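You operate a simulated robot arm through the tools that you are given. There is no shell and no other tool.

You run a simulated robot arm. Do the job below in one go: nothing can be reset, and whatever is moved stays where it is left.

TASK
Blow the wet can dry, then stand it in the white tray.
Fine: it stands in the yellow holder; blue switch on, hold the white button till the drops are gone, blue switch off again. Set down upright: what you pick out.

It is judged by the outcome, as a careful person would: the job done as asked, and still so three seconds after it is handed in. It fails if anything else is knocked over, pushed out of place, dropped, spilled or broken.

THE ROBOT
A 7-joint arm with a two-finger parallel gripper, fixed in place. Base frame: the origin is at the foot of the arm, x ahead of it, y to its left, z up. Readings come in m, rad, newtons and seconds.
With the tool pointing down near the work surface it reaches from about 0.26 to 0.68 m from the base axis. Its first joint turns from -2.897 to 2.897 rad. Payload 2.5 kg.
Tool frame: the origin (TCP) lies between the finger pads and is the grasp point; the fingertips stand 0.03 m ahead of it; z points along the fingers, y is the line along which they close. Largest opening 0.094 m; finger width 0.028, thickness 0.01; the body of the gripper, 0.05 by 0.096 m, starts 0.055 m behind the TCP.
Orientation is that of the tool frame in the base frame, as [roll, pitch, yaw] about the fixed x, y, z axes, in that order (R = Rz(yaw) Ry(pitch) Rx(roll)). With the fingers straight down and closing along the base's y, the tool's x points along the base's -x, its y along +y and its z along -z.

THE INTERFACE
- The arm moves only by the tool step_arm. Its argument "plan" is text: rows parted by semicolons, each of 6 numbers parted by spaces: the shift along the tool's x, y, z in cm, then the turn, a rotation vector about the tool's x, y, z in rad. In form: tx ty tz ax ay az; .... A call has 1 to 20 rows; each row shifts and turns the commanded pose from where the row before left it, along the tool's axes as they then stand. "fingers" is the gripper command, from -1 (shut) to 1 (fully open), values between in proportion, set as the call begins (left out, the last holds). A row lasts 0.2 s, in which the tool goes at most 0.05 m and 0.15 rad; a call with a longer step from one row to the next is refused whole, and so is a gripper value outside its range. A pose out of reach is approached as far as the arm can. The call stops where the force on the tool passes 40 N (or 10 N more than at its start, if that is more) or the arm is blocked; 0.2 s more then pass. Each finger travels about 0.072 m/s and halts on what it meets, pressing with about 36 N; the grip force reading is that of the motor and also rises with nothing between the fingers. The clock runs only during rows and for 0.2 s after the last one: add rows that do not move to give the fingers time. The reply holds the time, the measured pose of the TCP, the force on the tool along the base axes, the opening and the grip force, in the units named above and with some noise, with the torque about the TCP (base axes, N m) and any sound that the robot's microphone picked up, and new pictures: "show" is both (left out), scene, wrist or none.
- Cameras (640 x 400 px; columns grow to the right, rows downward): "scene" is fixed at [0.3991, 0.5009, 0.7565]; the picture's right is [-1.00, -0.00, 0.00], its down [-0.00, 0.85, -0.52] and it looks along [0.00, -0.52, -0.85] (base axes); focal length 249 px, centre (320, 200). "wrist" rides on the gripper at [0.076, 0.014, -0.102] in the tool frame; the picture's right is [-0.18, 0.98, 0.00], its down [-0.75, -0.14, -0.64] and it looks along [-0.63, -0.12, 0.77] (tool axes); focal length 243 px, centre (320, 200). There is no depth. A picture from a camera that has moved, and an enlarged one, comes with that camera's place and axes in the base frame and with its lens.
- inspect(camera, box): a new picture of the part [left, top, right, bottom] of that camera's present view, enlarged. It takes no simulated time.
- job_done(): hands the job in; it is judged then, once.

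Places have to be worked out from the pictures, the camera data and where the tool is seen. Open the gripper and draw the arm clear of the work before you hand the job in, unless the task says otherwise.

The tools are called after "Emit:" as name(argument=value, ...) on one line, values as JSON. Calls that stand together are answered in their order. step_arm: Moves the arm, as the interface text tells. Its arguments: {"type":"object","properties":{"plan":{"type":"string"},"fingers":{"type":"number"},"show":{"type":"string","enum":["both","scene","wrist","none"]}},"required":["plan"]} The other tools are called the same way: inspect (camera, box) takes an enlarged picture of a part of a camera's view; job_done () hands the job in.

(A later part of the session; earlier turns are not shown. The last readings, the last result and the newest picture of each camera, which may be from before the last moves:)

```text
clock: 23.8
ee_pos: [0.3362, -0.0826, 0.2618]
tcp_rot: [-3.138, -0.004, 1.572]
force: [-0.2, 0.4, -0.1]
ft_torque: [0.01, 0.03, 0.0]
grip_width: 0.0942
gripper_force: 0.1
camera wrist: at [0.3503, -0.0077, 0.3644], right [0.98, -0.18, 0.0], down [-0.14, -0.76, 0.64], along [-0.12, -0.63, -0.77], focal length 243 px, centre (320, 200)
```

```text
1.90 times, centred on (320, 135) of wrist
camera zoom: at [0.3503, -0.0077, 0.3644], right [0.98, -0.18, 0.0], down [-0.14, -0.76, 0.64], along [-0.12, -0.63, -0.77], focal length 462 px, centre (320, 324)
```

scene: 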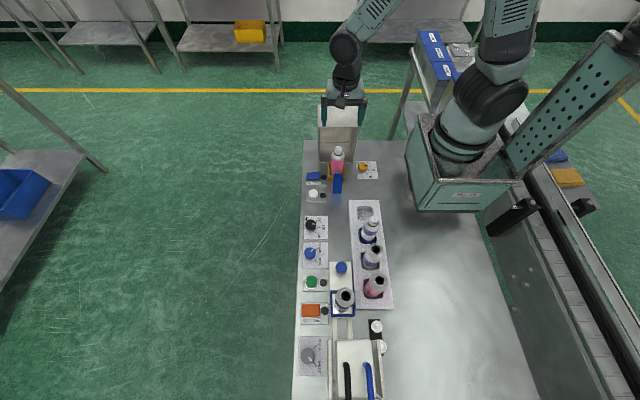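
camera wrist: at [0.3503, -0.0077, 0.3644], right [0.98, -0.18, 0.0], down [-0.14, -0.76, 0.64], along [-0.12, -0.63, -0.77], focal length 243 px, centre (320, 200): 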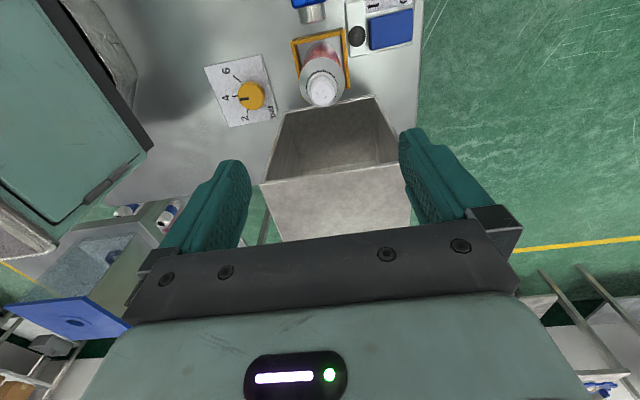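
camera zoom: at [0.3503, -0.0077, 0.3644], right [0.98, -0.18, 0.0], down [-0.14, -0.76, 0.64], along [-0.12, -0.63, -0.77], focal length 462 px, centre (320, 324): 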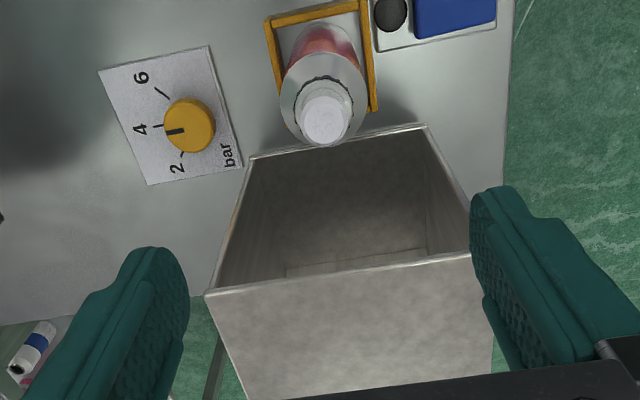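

From the cap's position in both views, the can axis is at about (0.3415, -0.0655) and the cap top at z≈0.147. The palm must stay above the cap, so I'll grasp at TCP z≈0.106. First I'll correct the position and go down half way to verify.

Emit:
step_arm(plan="1.7 0.53 0 0 0 0; 0 0 0 0 0 0; 0 0 3.5 0 0 0; 0 0 3.5 0 0 0; 0 0 0 0 0 0; 0 0 0 0 0 0", fingers=1, show="both")

Emit:
inspect(camera="scene", box=[290, 100, 390, 205])

Emit:
inspect(camera="wrist", box=[200, 30, 440, 240])

```text
clock: 25.2
ee_pos: [0.3405, -0.0634, 0.1908]
tcp_rot: [-3.138, -0.003, 1.572]
force: [-0.2, 0.6, -0.3]
ft_torque: [0.02, 0.02, -0.02]
grip_width: 0.0939
gripper_force: 0.2
camera wrist: at [0.3535, 0.011, 0.2936], right [0.98, -0.18, 0.0], down [-0.14, -0.76, 0.64], along [-0.12, -0.63, -0.77], focal length 243 px, centre (320, 200)
```

scene: 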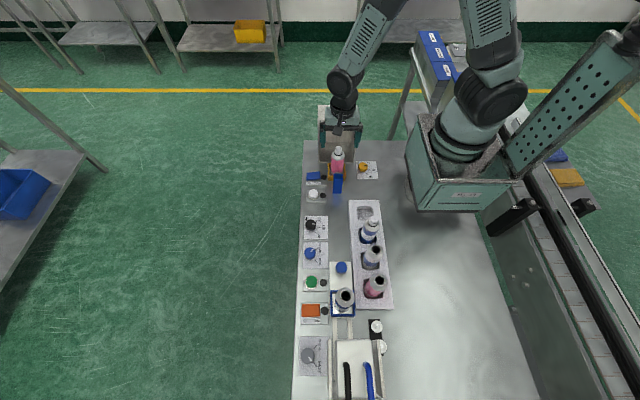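
wrist: 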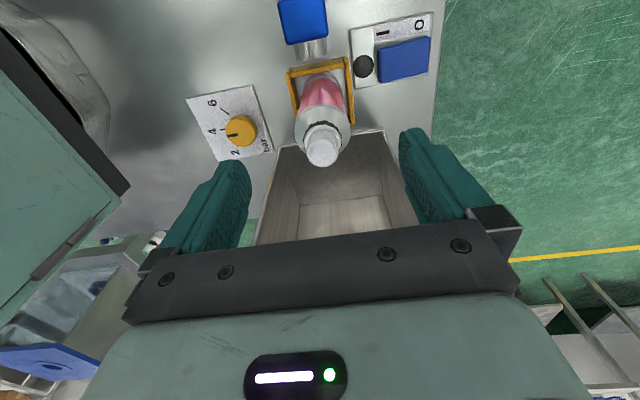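

```text
3.81 times, centred on (340, 152) of scene
camera zoom: at [0.3991, 0.5009, 0.7565], right [-1.0, 0.0, 0.0], down [0.0, 0.85, -0.52], along [0.0, -0.52, -0.85], focal length 948 px, centre (244, 381)
```

zoom: 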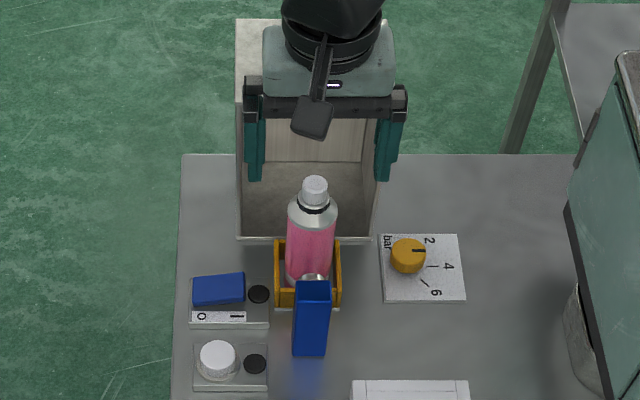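

```text
1.90 times, centred on (320, 135) of wrist
camera zoom: at [0.3535, 0.011, 0.2936], right [0.98, -0.18, 0.0], down [-0.14, -0.76, 0.64], along [-0.12, -0.63, -0.77], focal length 462 px, centre (320, 324)
```

zoom: 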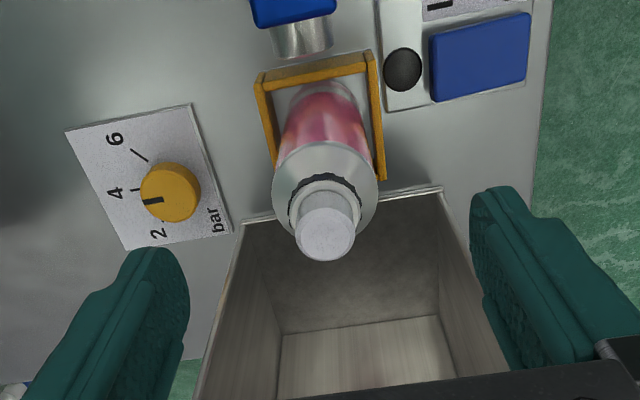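

Emit:
inspect(camera="scene", box=[315, 115, 365, 180])

```text
6.15 times, centred on (340, 148) of scene
camera zoom: at [0.3991, 0.5009, 0.7565], right [-1.0, 0.0, 0.0], down [0.0, 0.85, -0.52], along [0.0, -0.52, -0.85], focal length 1532 px, centre (197, 523)
```

zoom: 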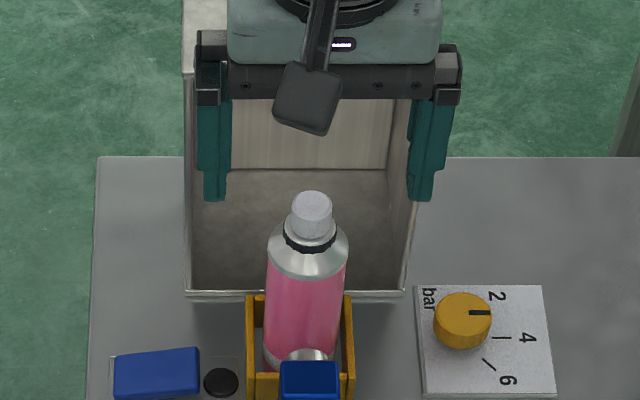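

The can is about 2 mm in +x and 2.5 mm in -y from the finger midpoint. I'll correct that and lower to TCP z≈0.106, fingers still open.

Emit:
step_arm(plan="-0.25 0.18 0 0 0 0; 0 0 2.5 0 0 0; 0 0 2.5 0 0 0; 0 0 2.0 0 0 0; 0 0 1.5 0 0 0; 0 0 0 0 0 0; 0 0 0 0 0 0", fingers=1, show="both")

Emit:
inspect(camera="scene", box=[315, 115, 365, 180])

Emit:
inspect(camera="wrist", box=[200, 100, 440, 260])

```text
clock: 26.8
ee_pos: [0.342, -0.0646, 0.1034]
tcp_rot: [-3.137, -0.004, 1.573]
force: [0.1, -0.5, -0.3]
ft_torque: [-0.04, 0.02, 0.02]
grip_width: 0.0939
gripper_force: 0.0
camera wrist: at [0.3559, 0.0096, 0.2064], right [0.98, -0.18, 0.0], down [-0.14, -0.76, 0.64], along [-0.12, -0.63, -0.77], focal length 243 px, centre (320, 200)
```

scene: 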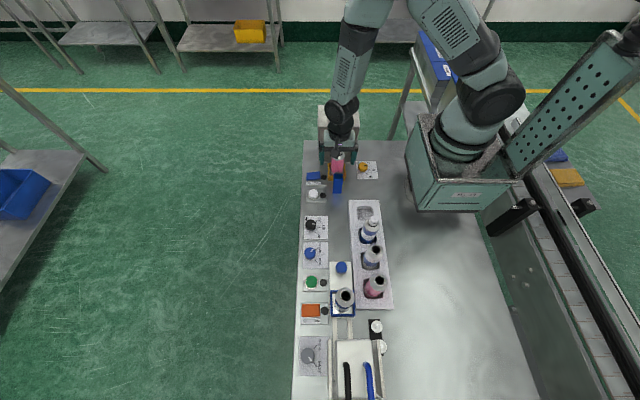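
wrist: 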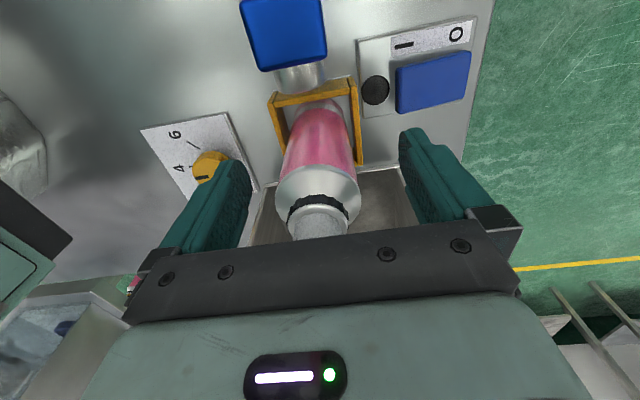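

```text
6.15 times, centred on (340, 148) of scene
camera zoom: at [0.3991, 0.5009, 0.7565], right [-1.0, 0.0, 0.0], down [0.0, 0.85, -0.52], along [0.0, -0.52, -0.85], focal length 1532 px, centre (197, 523)
```

zoom: 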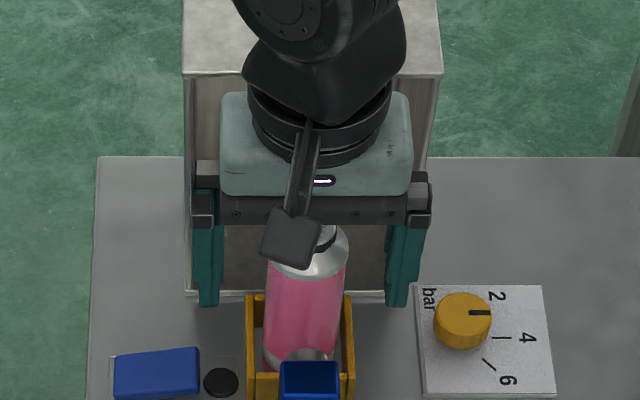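

```text
2.50 times, centred on (320, 180) of wrist
camera zoom: at [0.3559, 0.0096, 0.2064], right [0.98, -0.18, 0.0], down [-0.14, -0.76, 0.64], along [-0.12, -0.63, -0.77], focal length 606 px, centre (320, 250)
```

zoom: 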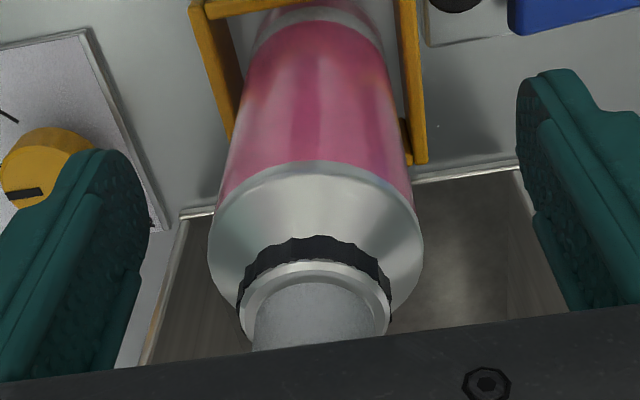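

The fingers straddle the can evenly and nothing is touching, so I'll close the gripper.

Emit:
step_arm(plan="0 0 0 0 0 0; 0 0 0 0 0 0; 0 0 0 0 0 0; 0 0 0 0 0 0; 0 0 0 0 0 0", fingers=-1, show="both")

Emit:
inspect(camera="scene", box=[315, 115, 365, 180])

Emit:
inspect(camera="wrist", box=[200, 60, 440, 260])

```text
clock: 28.0
ee_pos: [0.3422, -0.0647, 0.1033]
tcp_rot: [-3.138, -0.002, 1.572]
force: [0.0, 0.7, 0.2]
ft_torque: [0.04, 0.0, -0.04]
grip_width: 0.0462
gripper_force: 36.2
camera wrist: at [0.3558, 0.0096, 0.2064], right [0.98, -0.18, 0.0], down [-0.14, -0.76, 0.64], along [-0.12, -0.63, -0.77], focal length 243 px, centre (320, 200)
```

scene: 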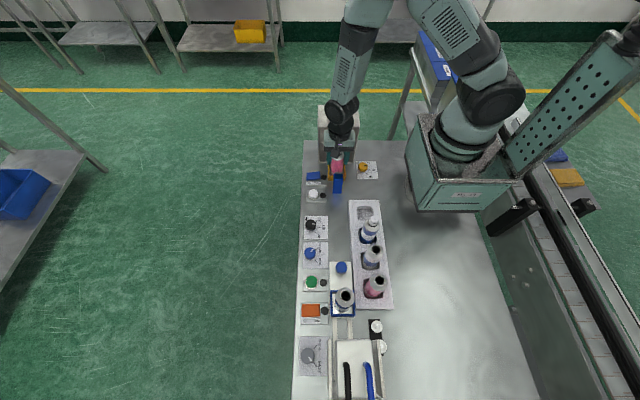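
wrist: 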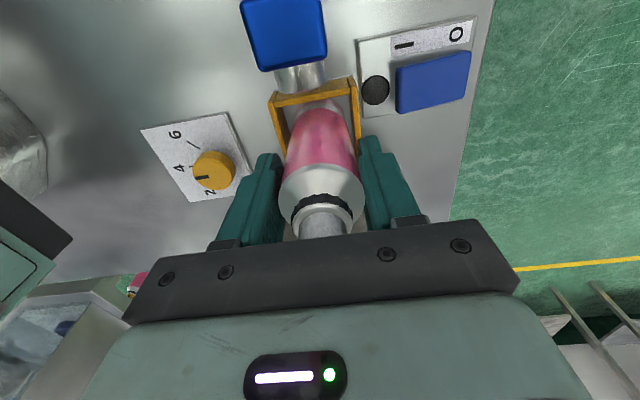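

```text
6.15 times, centred on (340, 148) of scene
camera zoom: at [0.3991, 0.5009, 0.7565], right [-1.0, 0.0, 0.0], down [0.0, 0.85, -0.52], along [0.0, -0.52, -0.85], focal length 1532 px, centre (197, 523)
```

zoom: 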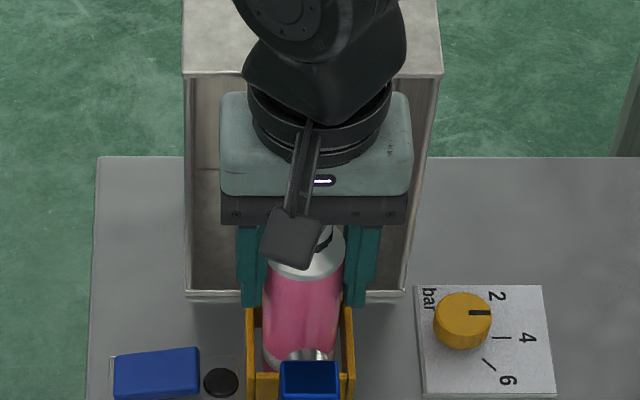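

```text
2.00 times, centred on (320, 160) of wrist
camera zoom: at [0.3558, 0.0096, 0.2064], right [0.98, -0.18, 0.0], down [-0.14, -0.76, 0.64], along [-0.12, -0.63, -0.77], focal length 485 px, centre (320, 280)
```

zoom: 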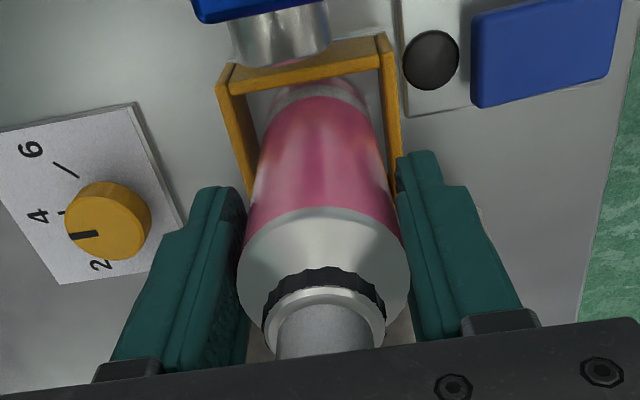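

The can is held firmly (0.046 m wide, 36 N). I'll lift it straight up out of the holder, slowly at first.

Emit:
step_arm(plan="0 0 -0.5 0 0 0; 0 0 -1 0 0 0; 0 0 -2 0 0 0; 0 0 -2.5 0 0 0; 0 0 -3 0 0 0; 0 0 -3 0 0 0; 0 0 -3 0 0 0; 0 0 -2 0 0 0; 0 0 0 0 0 0; 0 0 0 0 0 0", fingers=-1, show="both")

Emit:
inspect(camera="scene", box=[300, 70, 390, 205])

Emit:
inspect(camera="wrist", box=[200, 60, 440, 260])

```text
clock: 30.2
ee_pos: [0.3433, -0.0649, 0.2751]
tcp_rot: [-3.138, -0.002, 1.573]
force: [0.0, 0.3, -2.0]
ft_torque: [-0.01, -0.02, 0.0]
grip_width: 0.0463
gripper_force: 35.6
camera wrist: at [0.3568, 0.0099, 0.3784], right [0.98, -0.18, 0.0], down [-0.14, -0.76, 0.64], along [-0.12, -0.63, -0.77], focal length 243 px, centre (320, 200)
```

scene: 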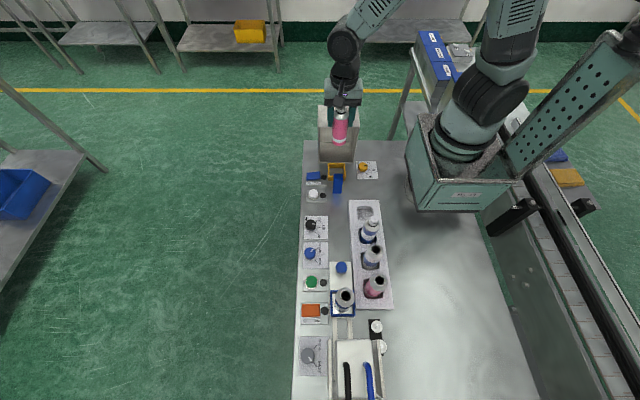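
wrist: 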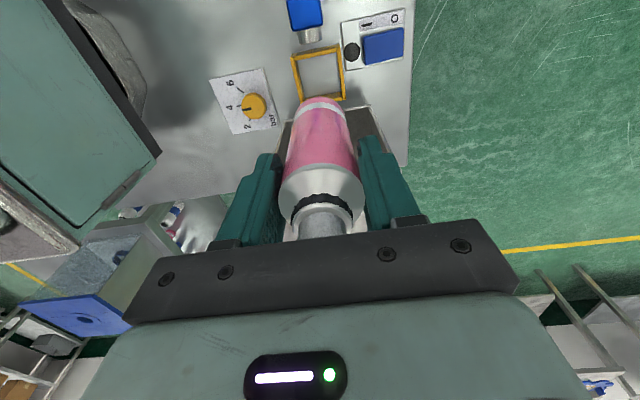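

```text
2.96 times, centred on (345, 138) of scene
camera zoom: at [0.3991, 0.5009, 0.7565], right [-1.0, 0.0, 0.0], down [0.0, 0.85, -0.52], along [0.0, -0.52, -0.85], focal length 738 px, centre (246, 385)
```

zoom: 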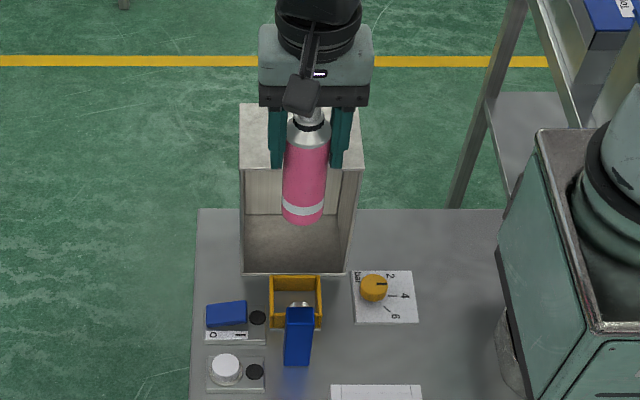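

```text
2.00 times, centred on (320, 160) of wrist
camera zoom: at [0.3568, 0.0099, 0.3784], right [0.98, -0.18, 0.0], down [-0.14, -0.76, 0.64], along [-0.12, -0.63, -0.77], focal length 485 px, centre (320, 280)
```

zoom: 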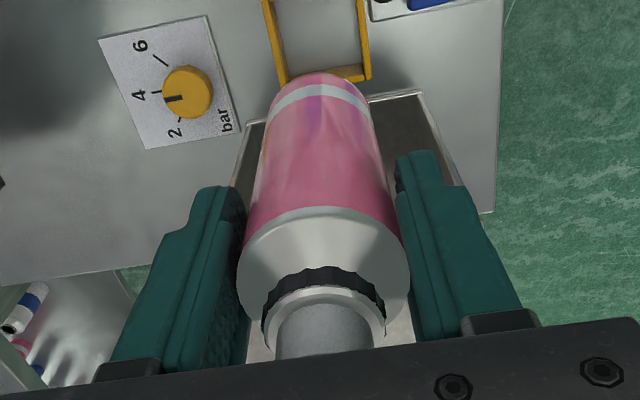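

The can hangs straight and dry, with the holder left in place. I'll carry it high toward the tray, stopping short of the empty well at about (0.25, 0.07) for a closer look.

Emit:
step_arm(plan="1 -0.7 0 0 0 0; 2.2 -1.5 0 0 0 0; 2.5 -1.75 0 0 0 0; 2.5 -1.75 0 0 0 0; 2.5 -1.75 0 0 0 0; 2 -1.3 0 0 0 0; 0.8 -0.55 0 0 0 0; 0 0 0 0 0 0; 0 0 0 0 0 0", fingers=-1, show="both")

Emit:
inspect(camera="scene", box=[320, 130, 410, 260])

Emit:
inspect(camera="wrist", box=[180, 0, 460, 200])

```text
clock: 32.2
ee_pos: [0.2497, 0.0716, 0.2767]
tcp_rot: [-3.137, -0.004, 1.571]
force: [0.2, -0.7, -1.8]
ft_torque: [0.01, -0.03, 0.0]
grip_width: 0.0462
gripper_force: 36.1
camera wrist: at [0.2648, 0.1462, 0.379], right [0.98, -0.18, 0.0], down [-0.14, -0.76, 0.64], along [-0.12, -0.63, -0.77], focal length 243 px, centre (320, 200)
```

scene: 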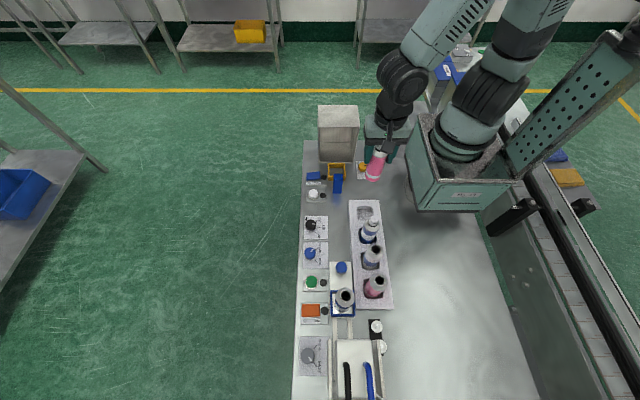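
wrist: 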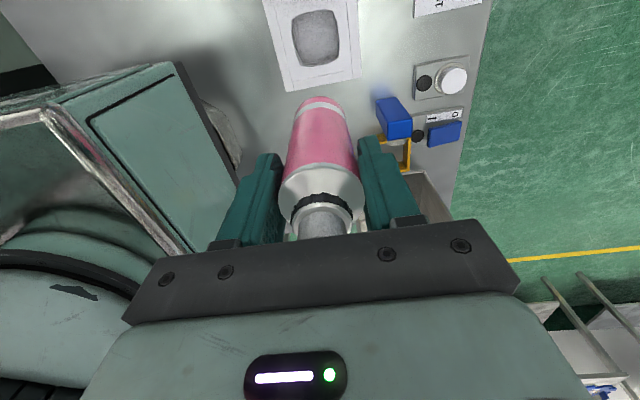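

```text
3.08 times, centred on (365, 195) of scene
camera zoom: at [0.3991, 0.5009, 0.7565], right [-1.0, 0.0, 0.0], down [0.0, 0.85, -0.52], along [0.0, -0.52, -0.85], focal length 766 px, centre (182, 215)
```

zoom: 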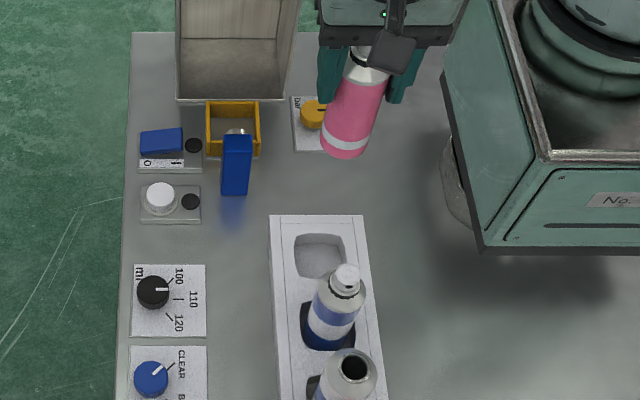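

```text
2.00 times, centred on (320, 100) of wrist
camera zoom: at [0.2648, 0.1462, 0.379], right [0.98, -0.18, 0.0], down [-0.14, -0.76, 0.64], along [-0.12, -0.63, -0.77], focal length 485 px, centre (320, 400)
```

zoom: 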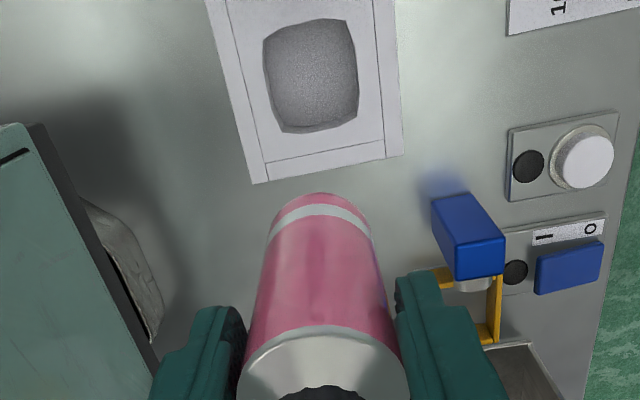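

Emit:
inspect(camera="wrist", box=[260, 0, 370, 100])

Emit:
inspect(camera="scene", box=[345, 195, 395, 255])

```text
4.00 times, centred on (315, 50) of wrist
camera zoom: at [0.2648, 0.1462, 0.379], right [0.98, -0.18, 0.0], down [-0.14, -0.76, 0.64], along [-0.12, -0.63, -0.77], focal length 970 px, centre (340, 800)
```

zoom: 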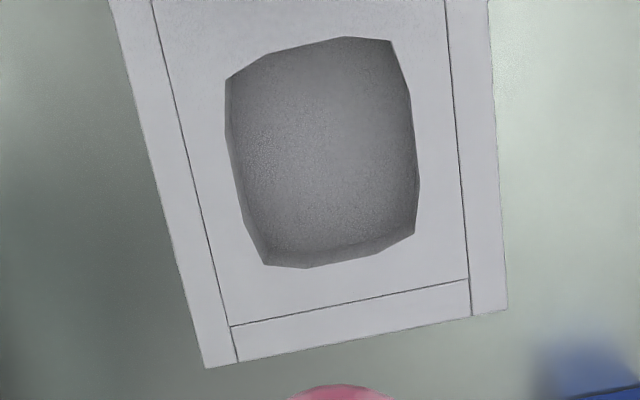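

```text
6.67 times, centred on (370, 225) of scene
camera zoom: at [0.3991, 0.5009, 0.7565], right [-1.0, 0.0, 0.0], down [0.0, 0.85, -0.52], along [0.0, -0.52, -0.85], focal length 1660 px, centre (-13, 33)
```

zoom: 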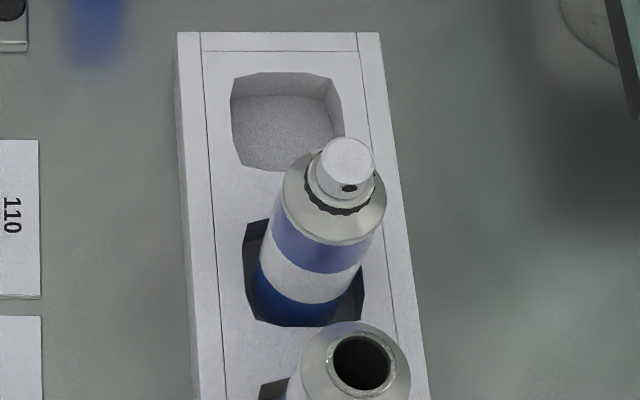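

The well centre is at about (0.251, 0.110), roughly 0.055 m across, so the 0.046 m can fits with about 4–5 mm clearance all round. I'll move over it and come part way down.

Emit:
step_arm(plan="1.2 0.05 0 0 0 0; 1.8 0.05 0 0 0 0; 0.85 0.03 0 0 0 0; 0 0 0 0 0 0; 0 0 2 0 0 0; 0 0 3 0 0 0; 0 0 3 0 0 0; 0 0 2.5 0 0 0; 0 0 1.2 0 0 0; 0 0 0 0 0 0; 0 0 0 0 0 0", fingers=-1, show="both")

Emit:
inspect(camera="scene", box=[330, 150, 410, 260])

Emit:
inspect(camera="wrist", box=[220, 0, 420, 180])

```text
clock: 34.6
ee_pos: [0.2519, 0.1081, 0.1578]
tcp_rot: [-3.14, -0.006, 1.572]
force: [-0.3, -0.5, -1.3]
ft_torque: [0.02, 0.0, 0.01]
grip_width: 0.0462
gripper_force: 36.2
camera wrist: at [0.2654, 0.1833, 0.2604], right [0.98, -0.18, 0.0], down [-0.14, -0.76, 0.64], along [-0.12, -0.63, -0.77], focal length 243 px, centre (320, 200)
```

scene: 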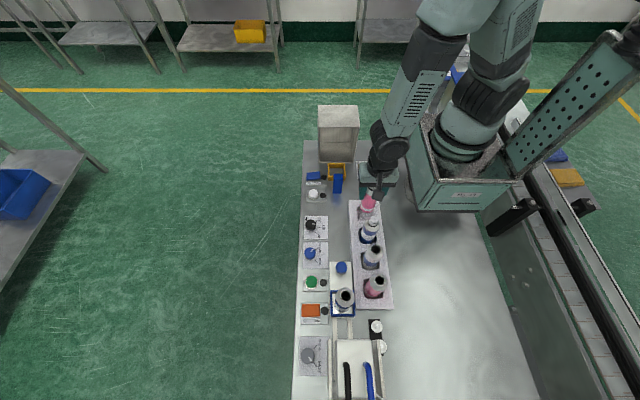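
wrist: 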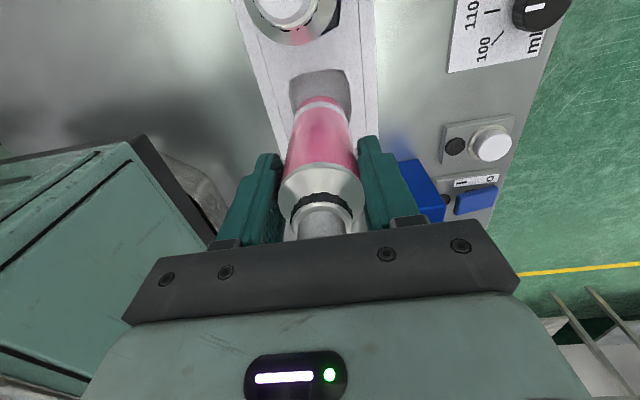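

```text
3.64 times, centred on (370, 205) of scene
camera zoom: at [0.3991, 0.5009, 0.7565], right [-1.0, 0.0, 0.0], down [0.0, 0.85, -0.52], along [0.0, -0.52, -0.85], focal length 905 px, centre (138, 182)
```

zoom: 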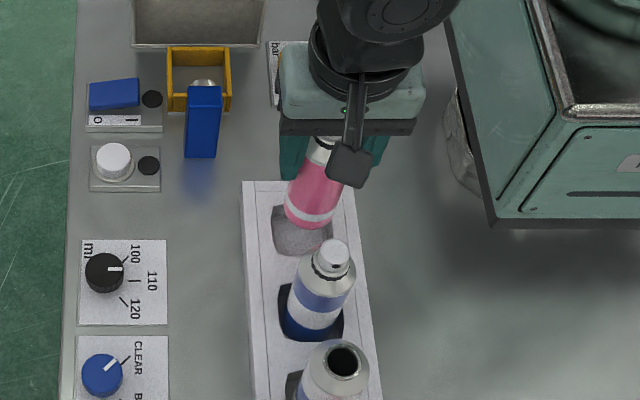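

```text
2.22 times, centred on (320, 90) of wrist
camera zoom: at [0.2654, 0.1833, 0.2604], right [0.98, -0.18, 0.0], down [-0.14, -0.76, 0.64], along [-0.12, -0.63, -0.77], focal length 539 px, centre (320, 444)
```

zoom: 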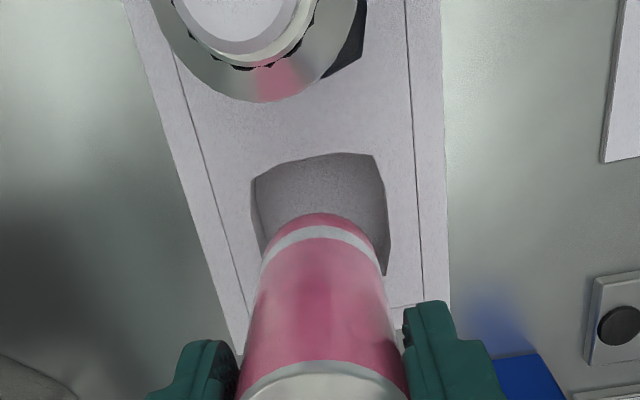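

The well's corners put its centre within about 1 mm of the can axis. I'll trim that and lower the can to just above the rim.

Emit:
step_arm(plan="0.07 0.12 1 0 0 0; 0 0 1.2 0 0 0; 0 0 1 0 0 0; 0 0 0 0 0 0; 0 0 0 0 0 0", fingers=-1, show="both")

Emit:
inspect(camera="scene", box=[335, 175, 400, 250])

Emit:
inspect(camera="wrist", box=[220, 0, 420, 180])

```text
clock: 35.8
ee_pos: [0.2512, 0.1105, 0.1252]
tcp_rot: [-3.138, -0.001, 1.572]
force: [0.6, 0.1, -0.9]
ft_torque: [0.02, -0.01, 0.02]
grip_width: 0.0459
gripper_force: 36.7
camera wrist: at [0.266, 0.1851, 0.2293], right [0.98, -0.18, 0.0], down [-0.14, -0.76, 0.64], along [-0.12, -0.63, -0.77], focal length 243 px, centre (320, 200)
```

scene: 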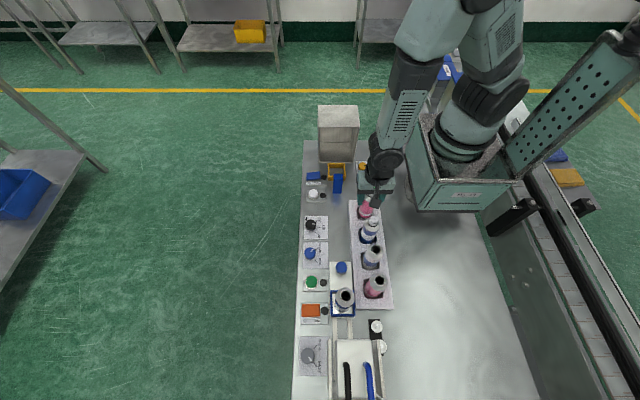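
wrist: 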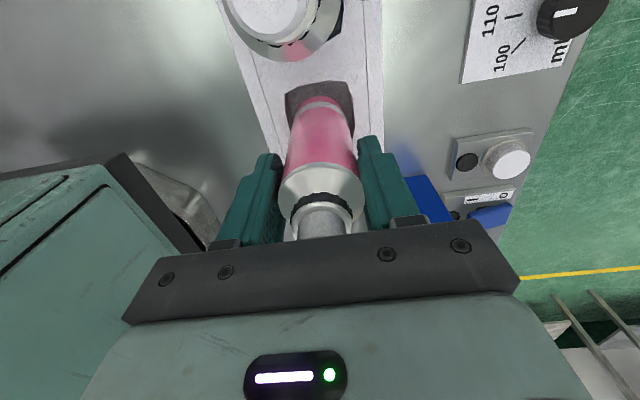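

```text
5.33 times, centred on (368, 212) of scene
camera zoom: at [0.3991, 0.5009, 0.7565], right [-1.0, 0.0, 0.0], down [0.0, 0.85, -0.52], along [0.0, -0.52, -0.85], focal length 1328 px, centre (67, 133)
```

zoom: 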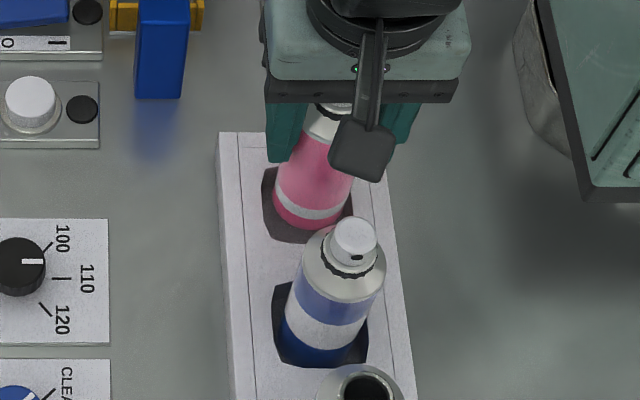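

```text
2.22 times, centred on (320, 90) of wrist
camera zoom: at [0.266, 0.1851, 0.2293], right [0.98, -0.18, 0.0], down [-0.14, -0.76, 0.64], along [-0.12, -0.63, -0.77], focal length 539 px, centre (320, 444)
```

zoom: 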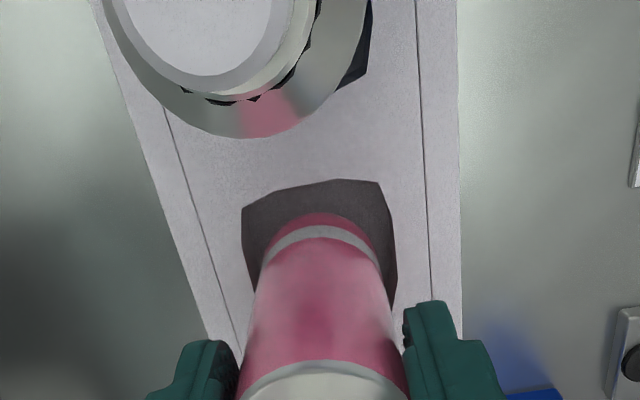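

The can is centred over the well within about 1 mm and upright, so I'll lower it gently.

Emit:
step_arm(plan="0 0 0.4 0 0 0; 0 0 0.4 0 0 0; 0 0 0.4 0 0 0; 0 0 0.4 0 0 0; 0 0 0.2 0 0 0; 0 0 0 0 0 0", fingers=-1, show="both")

Emit:
inspect(camera="scene", box=[335, 175, 400, 250])

Emit:
inspect(camera="wrist", box=[220, 0, 420, 180])

```text
clock: 37.2
ee_pos: [0.2534, 0.11, 0.1081]
tcp_rot: [-3.139, -0.004, 1.573]
force: [0.0, -0.3, -2.2]
ft_torque: [-0.02, -0.01, 0.03]
grip_width: 0.0458
gripper_force: 36.0
camera wrist: at [0.2672, 0.1848, 0.2114], right [0.98, -0.18, 0.0], down [-0.14, -0.76, 0.64], along [-0.12, -0.63, -0.77], focal length 243 px, centre (320, 200)
```

scene: 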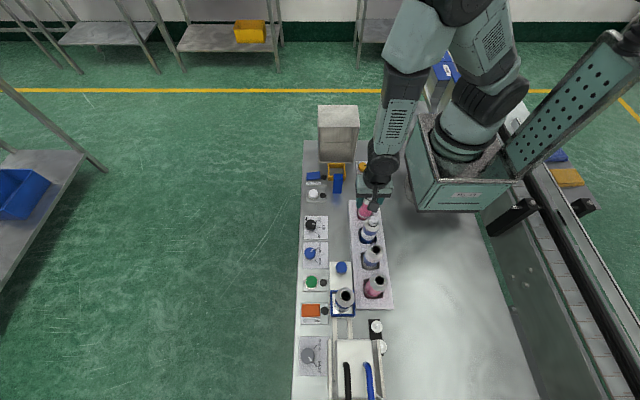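
wrist: 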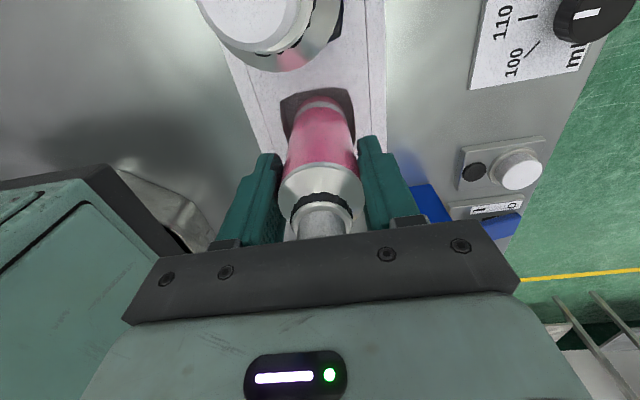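

```text
5.33 times, centred on (368, 212) of scene
camera zoom: at [0.3991, 0.5009, 0.7565], right [-1.0, 0.0, 0.0], down [0.0, 0.85, -0.52], along [0.0, -0.52, -0.85], focal length 1328 px, centre (67, 133)
```

zoom: 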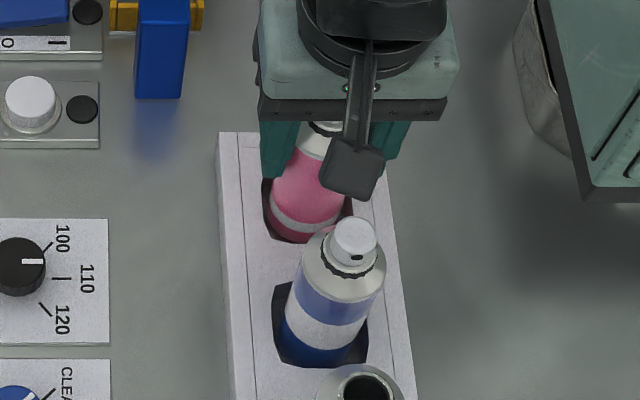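

```text
2.22 times, centred on (320, 90) of wrist
camera zoom: at [0.2672, 0.1848, 0.2114], right [0.98, -0.18, 0.0], down [-0.14, -0.76, 0.64], along [-0.12, -0.63, -0.77], focal length 539 px, centre (320, 444)
```

zoom: 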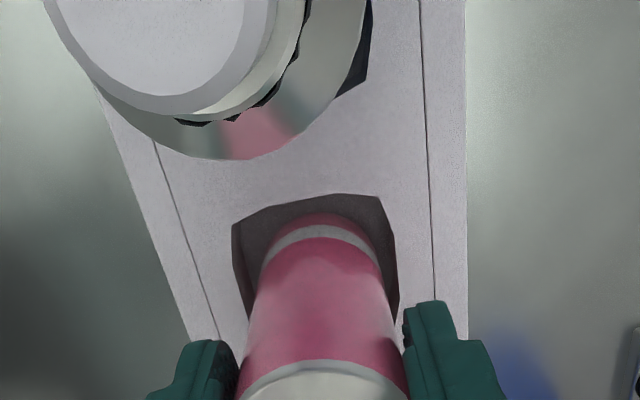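

Emit:
step_arm(plan="0 0 0.3 0 0 0; 0 0 0.3 0 0 0; 0 0 0.2 0 0 0; 0 0 0 0 0 0", fingers=-1, show="wrist")

```text
clock: 38.2
ee_pos: [0.2533, 0.1108, 0.1014]
tcp_rot: [-3.139, -0.004, 1.571]
force: [-4.3, -8.8, 30.6]
ft_torque: [-0.41, 0.07, -0.01]
grip_width: 0.0451
gripper_force: 36.6
camera wrist: at [0.2674, 0.1852, 0.2033], right [0.98, -0.18, 0.0], down [-0.14, -0.76, 0.64], along [-0.12, -0.63, -0.77], focal length 243 px, centre (320, 200)
```

wrist: 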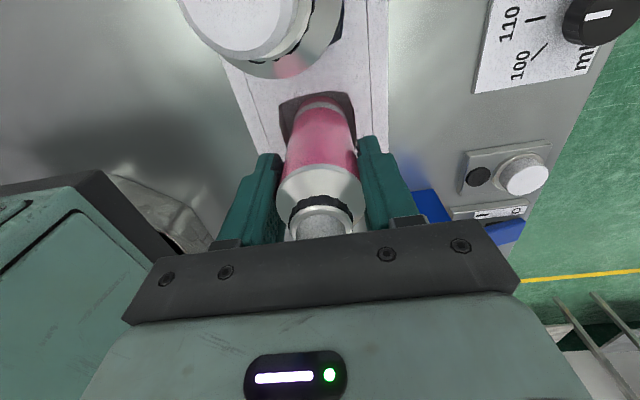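

Contact of about 30 N at TCP z≈0.101 puts the cap level with its neighbour, which fits a can seated on the well floor. I'll ease the pressure off a little and check before letting go.

Emit:
step_arm(plan="0 0 -0.15 0 0 0; 0 0 -0.1 0 0 0; 0 0 0 0 0 0", fingers=-1, show="both")

Emit:
inspect(camera="scene", box=[335, 175, 400, 250])

Emit:
inspect(camera="wrist", box=[220, 30, 420, 250])

```text
clock: 39.0
ee_pos: [0.2526, 0.1109, 0.1033]
tcp_rot: [-3.139, -0.004, 1.573]
force: [0.5, -0.2, -0.9]
ft_torque: [0.0, 0.0, 0.02]
grip_width: 0.0454
gripper_force: 36.6
camera wrist: at [0.2668, 0.1848, 0.2061], right [0.98, -0.18, 0.0], down [-0.14, -0.76, 0.64], along [-0.12, -0.63, -0.77], focal length 243 px, centre (320, 200)
```

scene: 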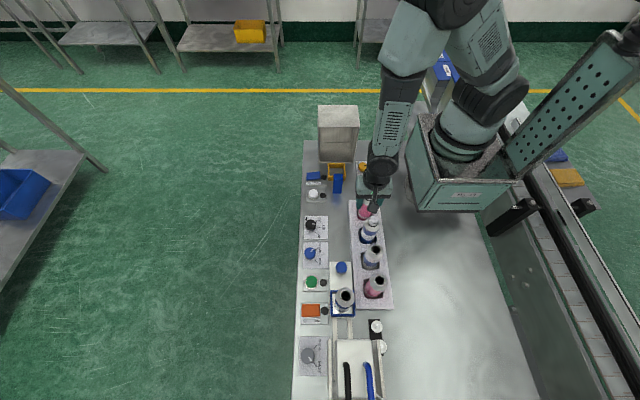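
wrist: 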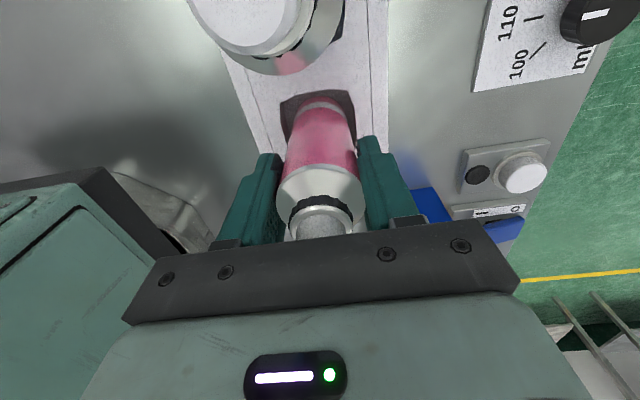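

```text
5.33 times, centred on (368, 212) of scene
camera zoom: at [0.3991, 0.5009, 0.7565], right [-1.0, 0.0, 0.0], down [0.0, 0.85, -0.52], along [0.0, -0.52, -0.85], focal length 1328 px, centre (67, 133)
```

zoom: 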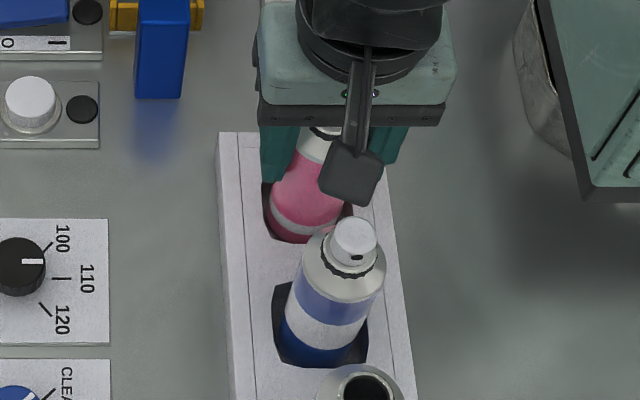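

```text
1.82 times, centred on (320, 140) of wrist
camera zoom: at [0.2668, 0.1848, 0.2061], right [0.98, -0.18, 0.0], down [-0.14, -0.76, 0.64], along [-0.12, -0.63, -0.77], focal length 441 px, centre (320, 309)
```

zoom: 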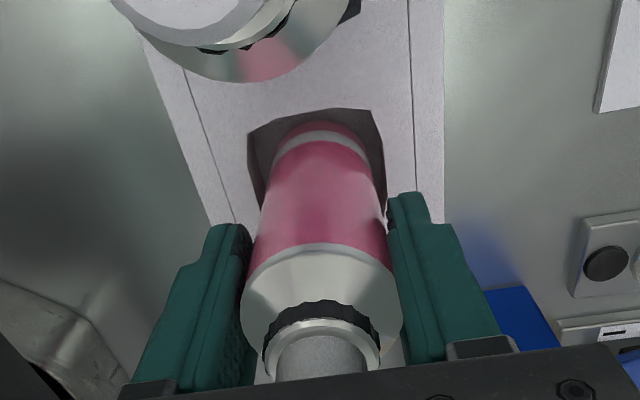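

The can sits down inside the well and upright, but the tool is still carrying its weight. I'll lower 1 mm for light contact, then open.

Emit:
step_arm(plan="0 0 0.1 0 0 0; 0 0 0 0 0 0", fingers=-1, show="none")

```text
clock: 39.6
ee_pos: [0.2528, 0.1104, 0.1016]
tcp_rot: [-3.138, -0.004, 1.574]
force: [0.4, 0.5, -1.7]
ft_torque: [0.02, 0.01, 0.01]
grip_width: 0.0451
gripper_force: 36.4
```

Emit:
step_arm(plan="0 0 0.1 0 0 0; 0 0 0 0 0 0", fingers=-1, show="none")

```text
clock: 40.2
ee_pos: [0.2522, 0.1097, 0.1007]
tcp_rot: [-3.138, -0.004, 1.572]
force: [-0.4, 0.0, -2.0]
ft_torque: [0.01, 0.01, -0.03]
grip_width: 0.0455
gripper_force: 35.5
```

Emit:
step_arm(plan="0 0 0.1 0 0 0; 0 0 0 0 0 0", fingers=-1, show="wrist")

Emit:
inspect(camera="wrist", box=[220, 30, 420, 250])

Emit:
inspect(camera="scene", box=[350, 190, 390, 240])

```text
clock: 40.8
ee_pos: [0.2533, 0.1108, 0.1004]
tcp_rot: [-3.139, -0.004, 1.571]
force: [-3.0, -3.8, 27.3]
ft_torque: [-0.06, 0.07, -0.01]
grip_width: 0.0452
gripper_force: 36.0
camera wrist: at [0.2668, 0.1851, 0.2033], right [0.98, -0.18, 0.0], down [-0.14, -0.76, 0.64], along [-0.12, -0.63, -0.77], focal length 243 px, centre (320, 200)
```

wrist: 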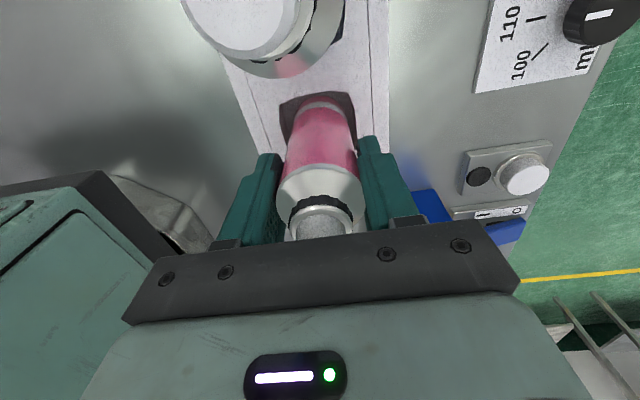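

```text
1.82 times, centred on (320, 140) of wrist
camera zoom: at [0.2668, 0.1851, 0.2033], right [0.98, -0.18, 0.0], down [-0.14, -0.76, 0.64], along [-0.12, -0.63, -0.77], focal length 441 px, centre (320, 309)
```

zoom: 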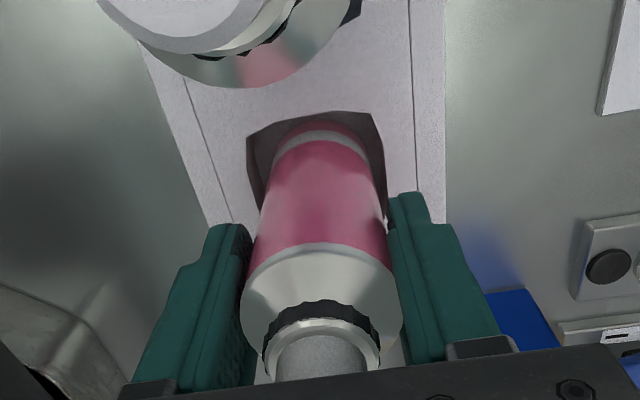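

```text
8.00 times, centred on (370, 215) of scene
camera zoom: at [0.3991, 0.5009, 0.7565], right [-1.0, 0.0, 0.0], down [0.0, 0.85, -0.52], along [0.0, -0.52, -0.85], focal length 1992 px, centre (-80, 80)
```

zoom: 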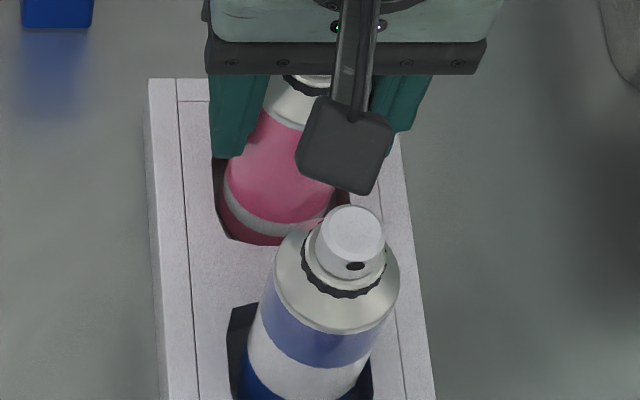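

It's firm on the well floor now, with a balanced 27 N. I'll ease off 1 mm and then open the fingers.

Emit:
step_arm(plan="0 0 -0.08 0 0 0; 0 0 0 0 0 0", fingers=-1, show="none")

Emit:
step_arm(plan="0 0 0 0 0 0; 0 0 0 0 0 0; 0 0 0 0 0 0; 0 0 0 0 0 0; 0 0 0 0 0 0", fingers=1, show="both")

Emit:
inspect(camera="wrist", box=[200, 30, 440, 250])

```text
clock: 41.4
ee_pos: [0.2535, 0.1112, 0.1012]
tcp_rot: [-3.139, -0.003, 1.573]
force: [-0.1, 0.2, -1.7]
ft_torque: [-0.01, 0.0, 0.0]
grip_width: 0.0452
gripper_force: 35.7
```

```text
clock: 42.6
ee_pos: [0.2528, 0.1088, 0.1016]
tcp_rot: [-3.138, -0.003, 1.571]
force: [-0.9, -0.3, 0.0]
ft_torque: [-0.01, 0.02, -0.02]
grip_width: 0.0942
gripper_force: 0.1
camera wrist: at [0.2662, 0.1855, 0.204], right [0.98, -0.18, 0.0], down [-0.14, -0.76, 0.64], along [-0.12, -0.63, -0.77], focal length 243 px, centre (320, 200)
```

scene: 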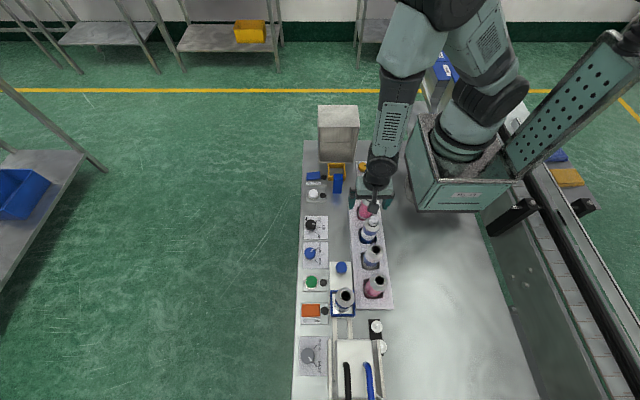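
wrist: 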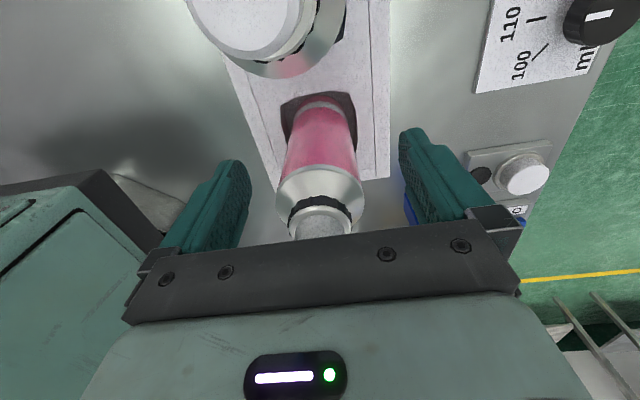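

```text
1.82 times, centred on (320, 140) of wrist
camera zoom: at [0.2662, 0.1855, 0.204], right [0.98, -0.18, 0.0], down [-0.14, -0.76, 0.64], along [-0.12, -0.63, -0.77], focal length 441 px, centre (320, 309)
```

zoom: 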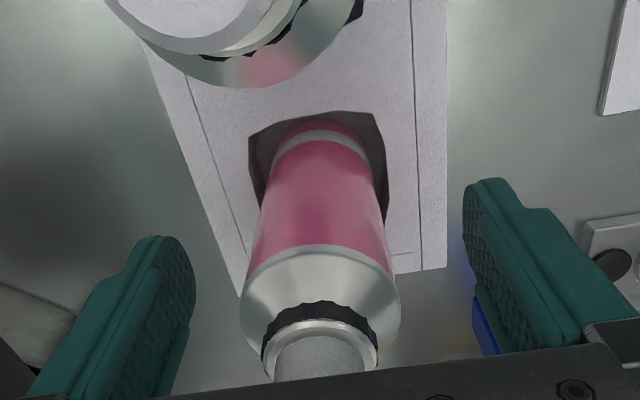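

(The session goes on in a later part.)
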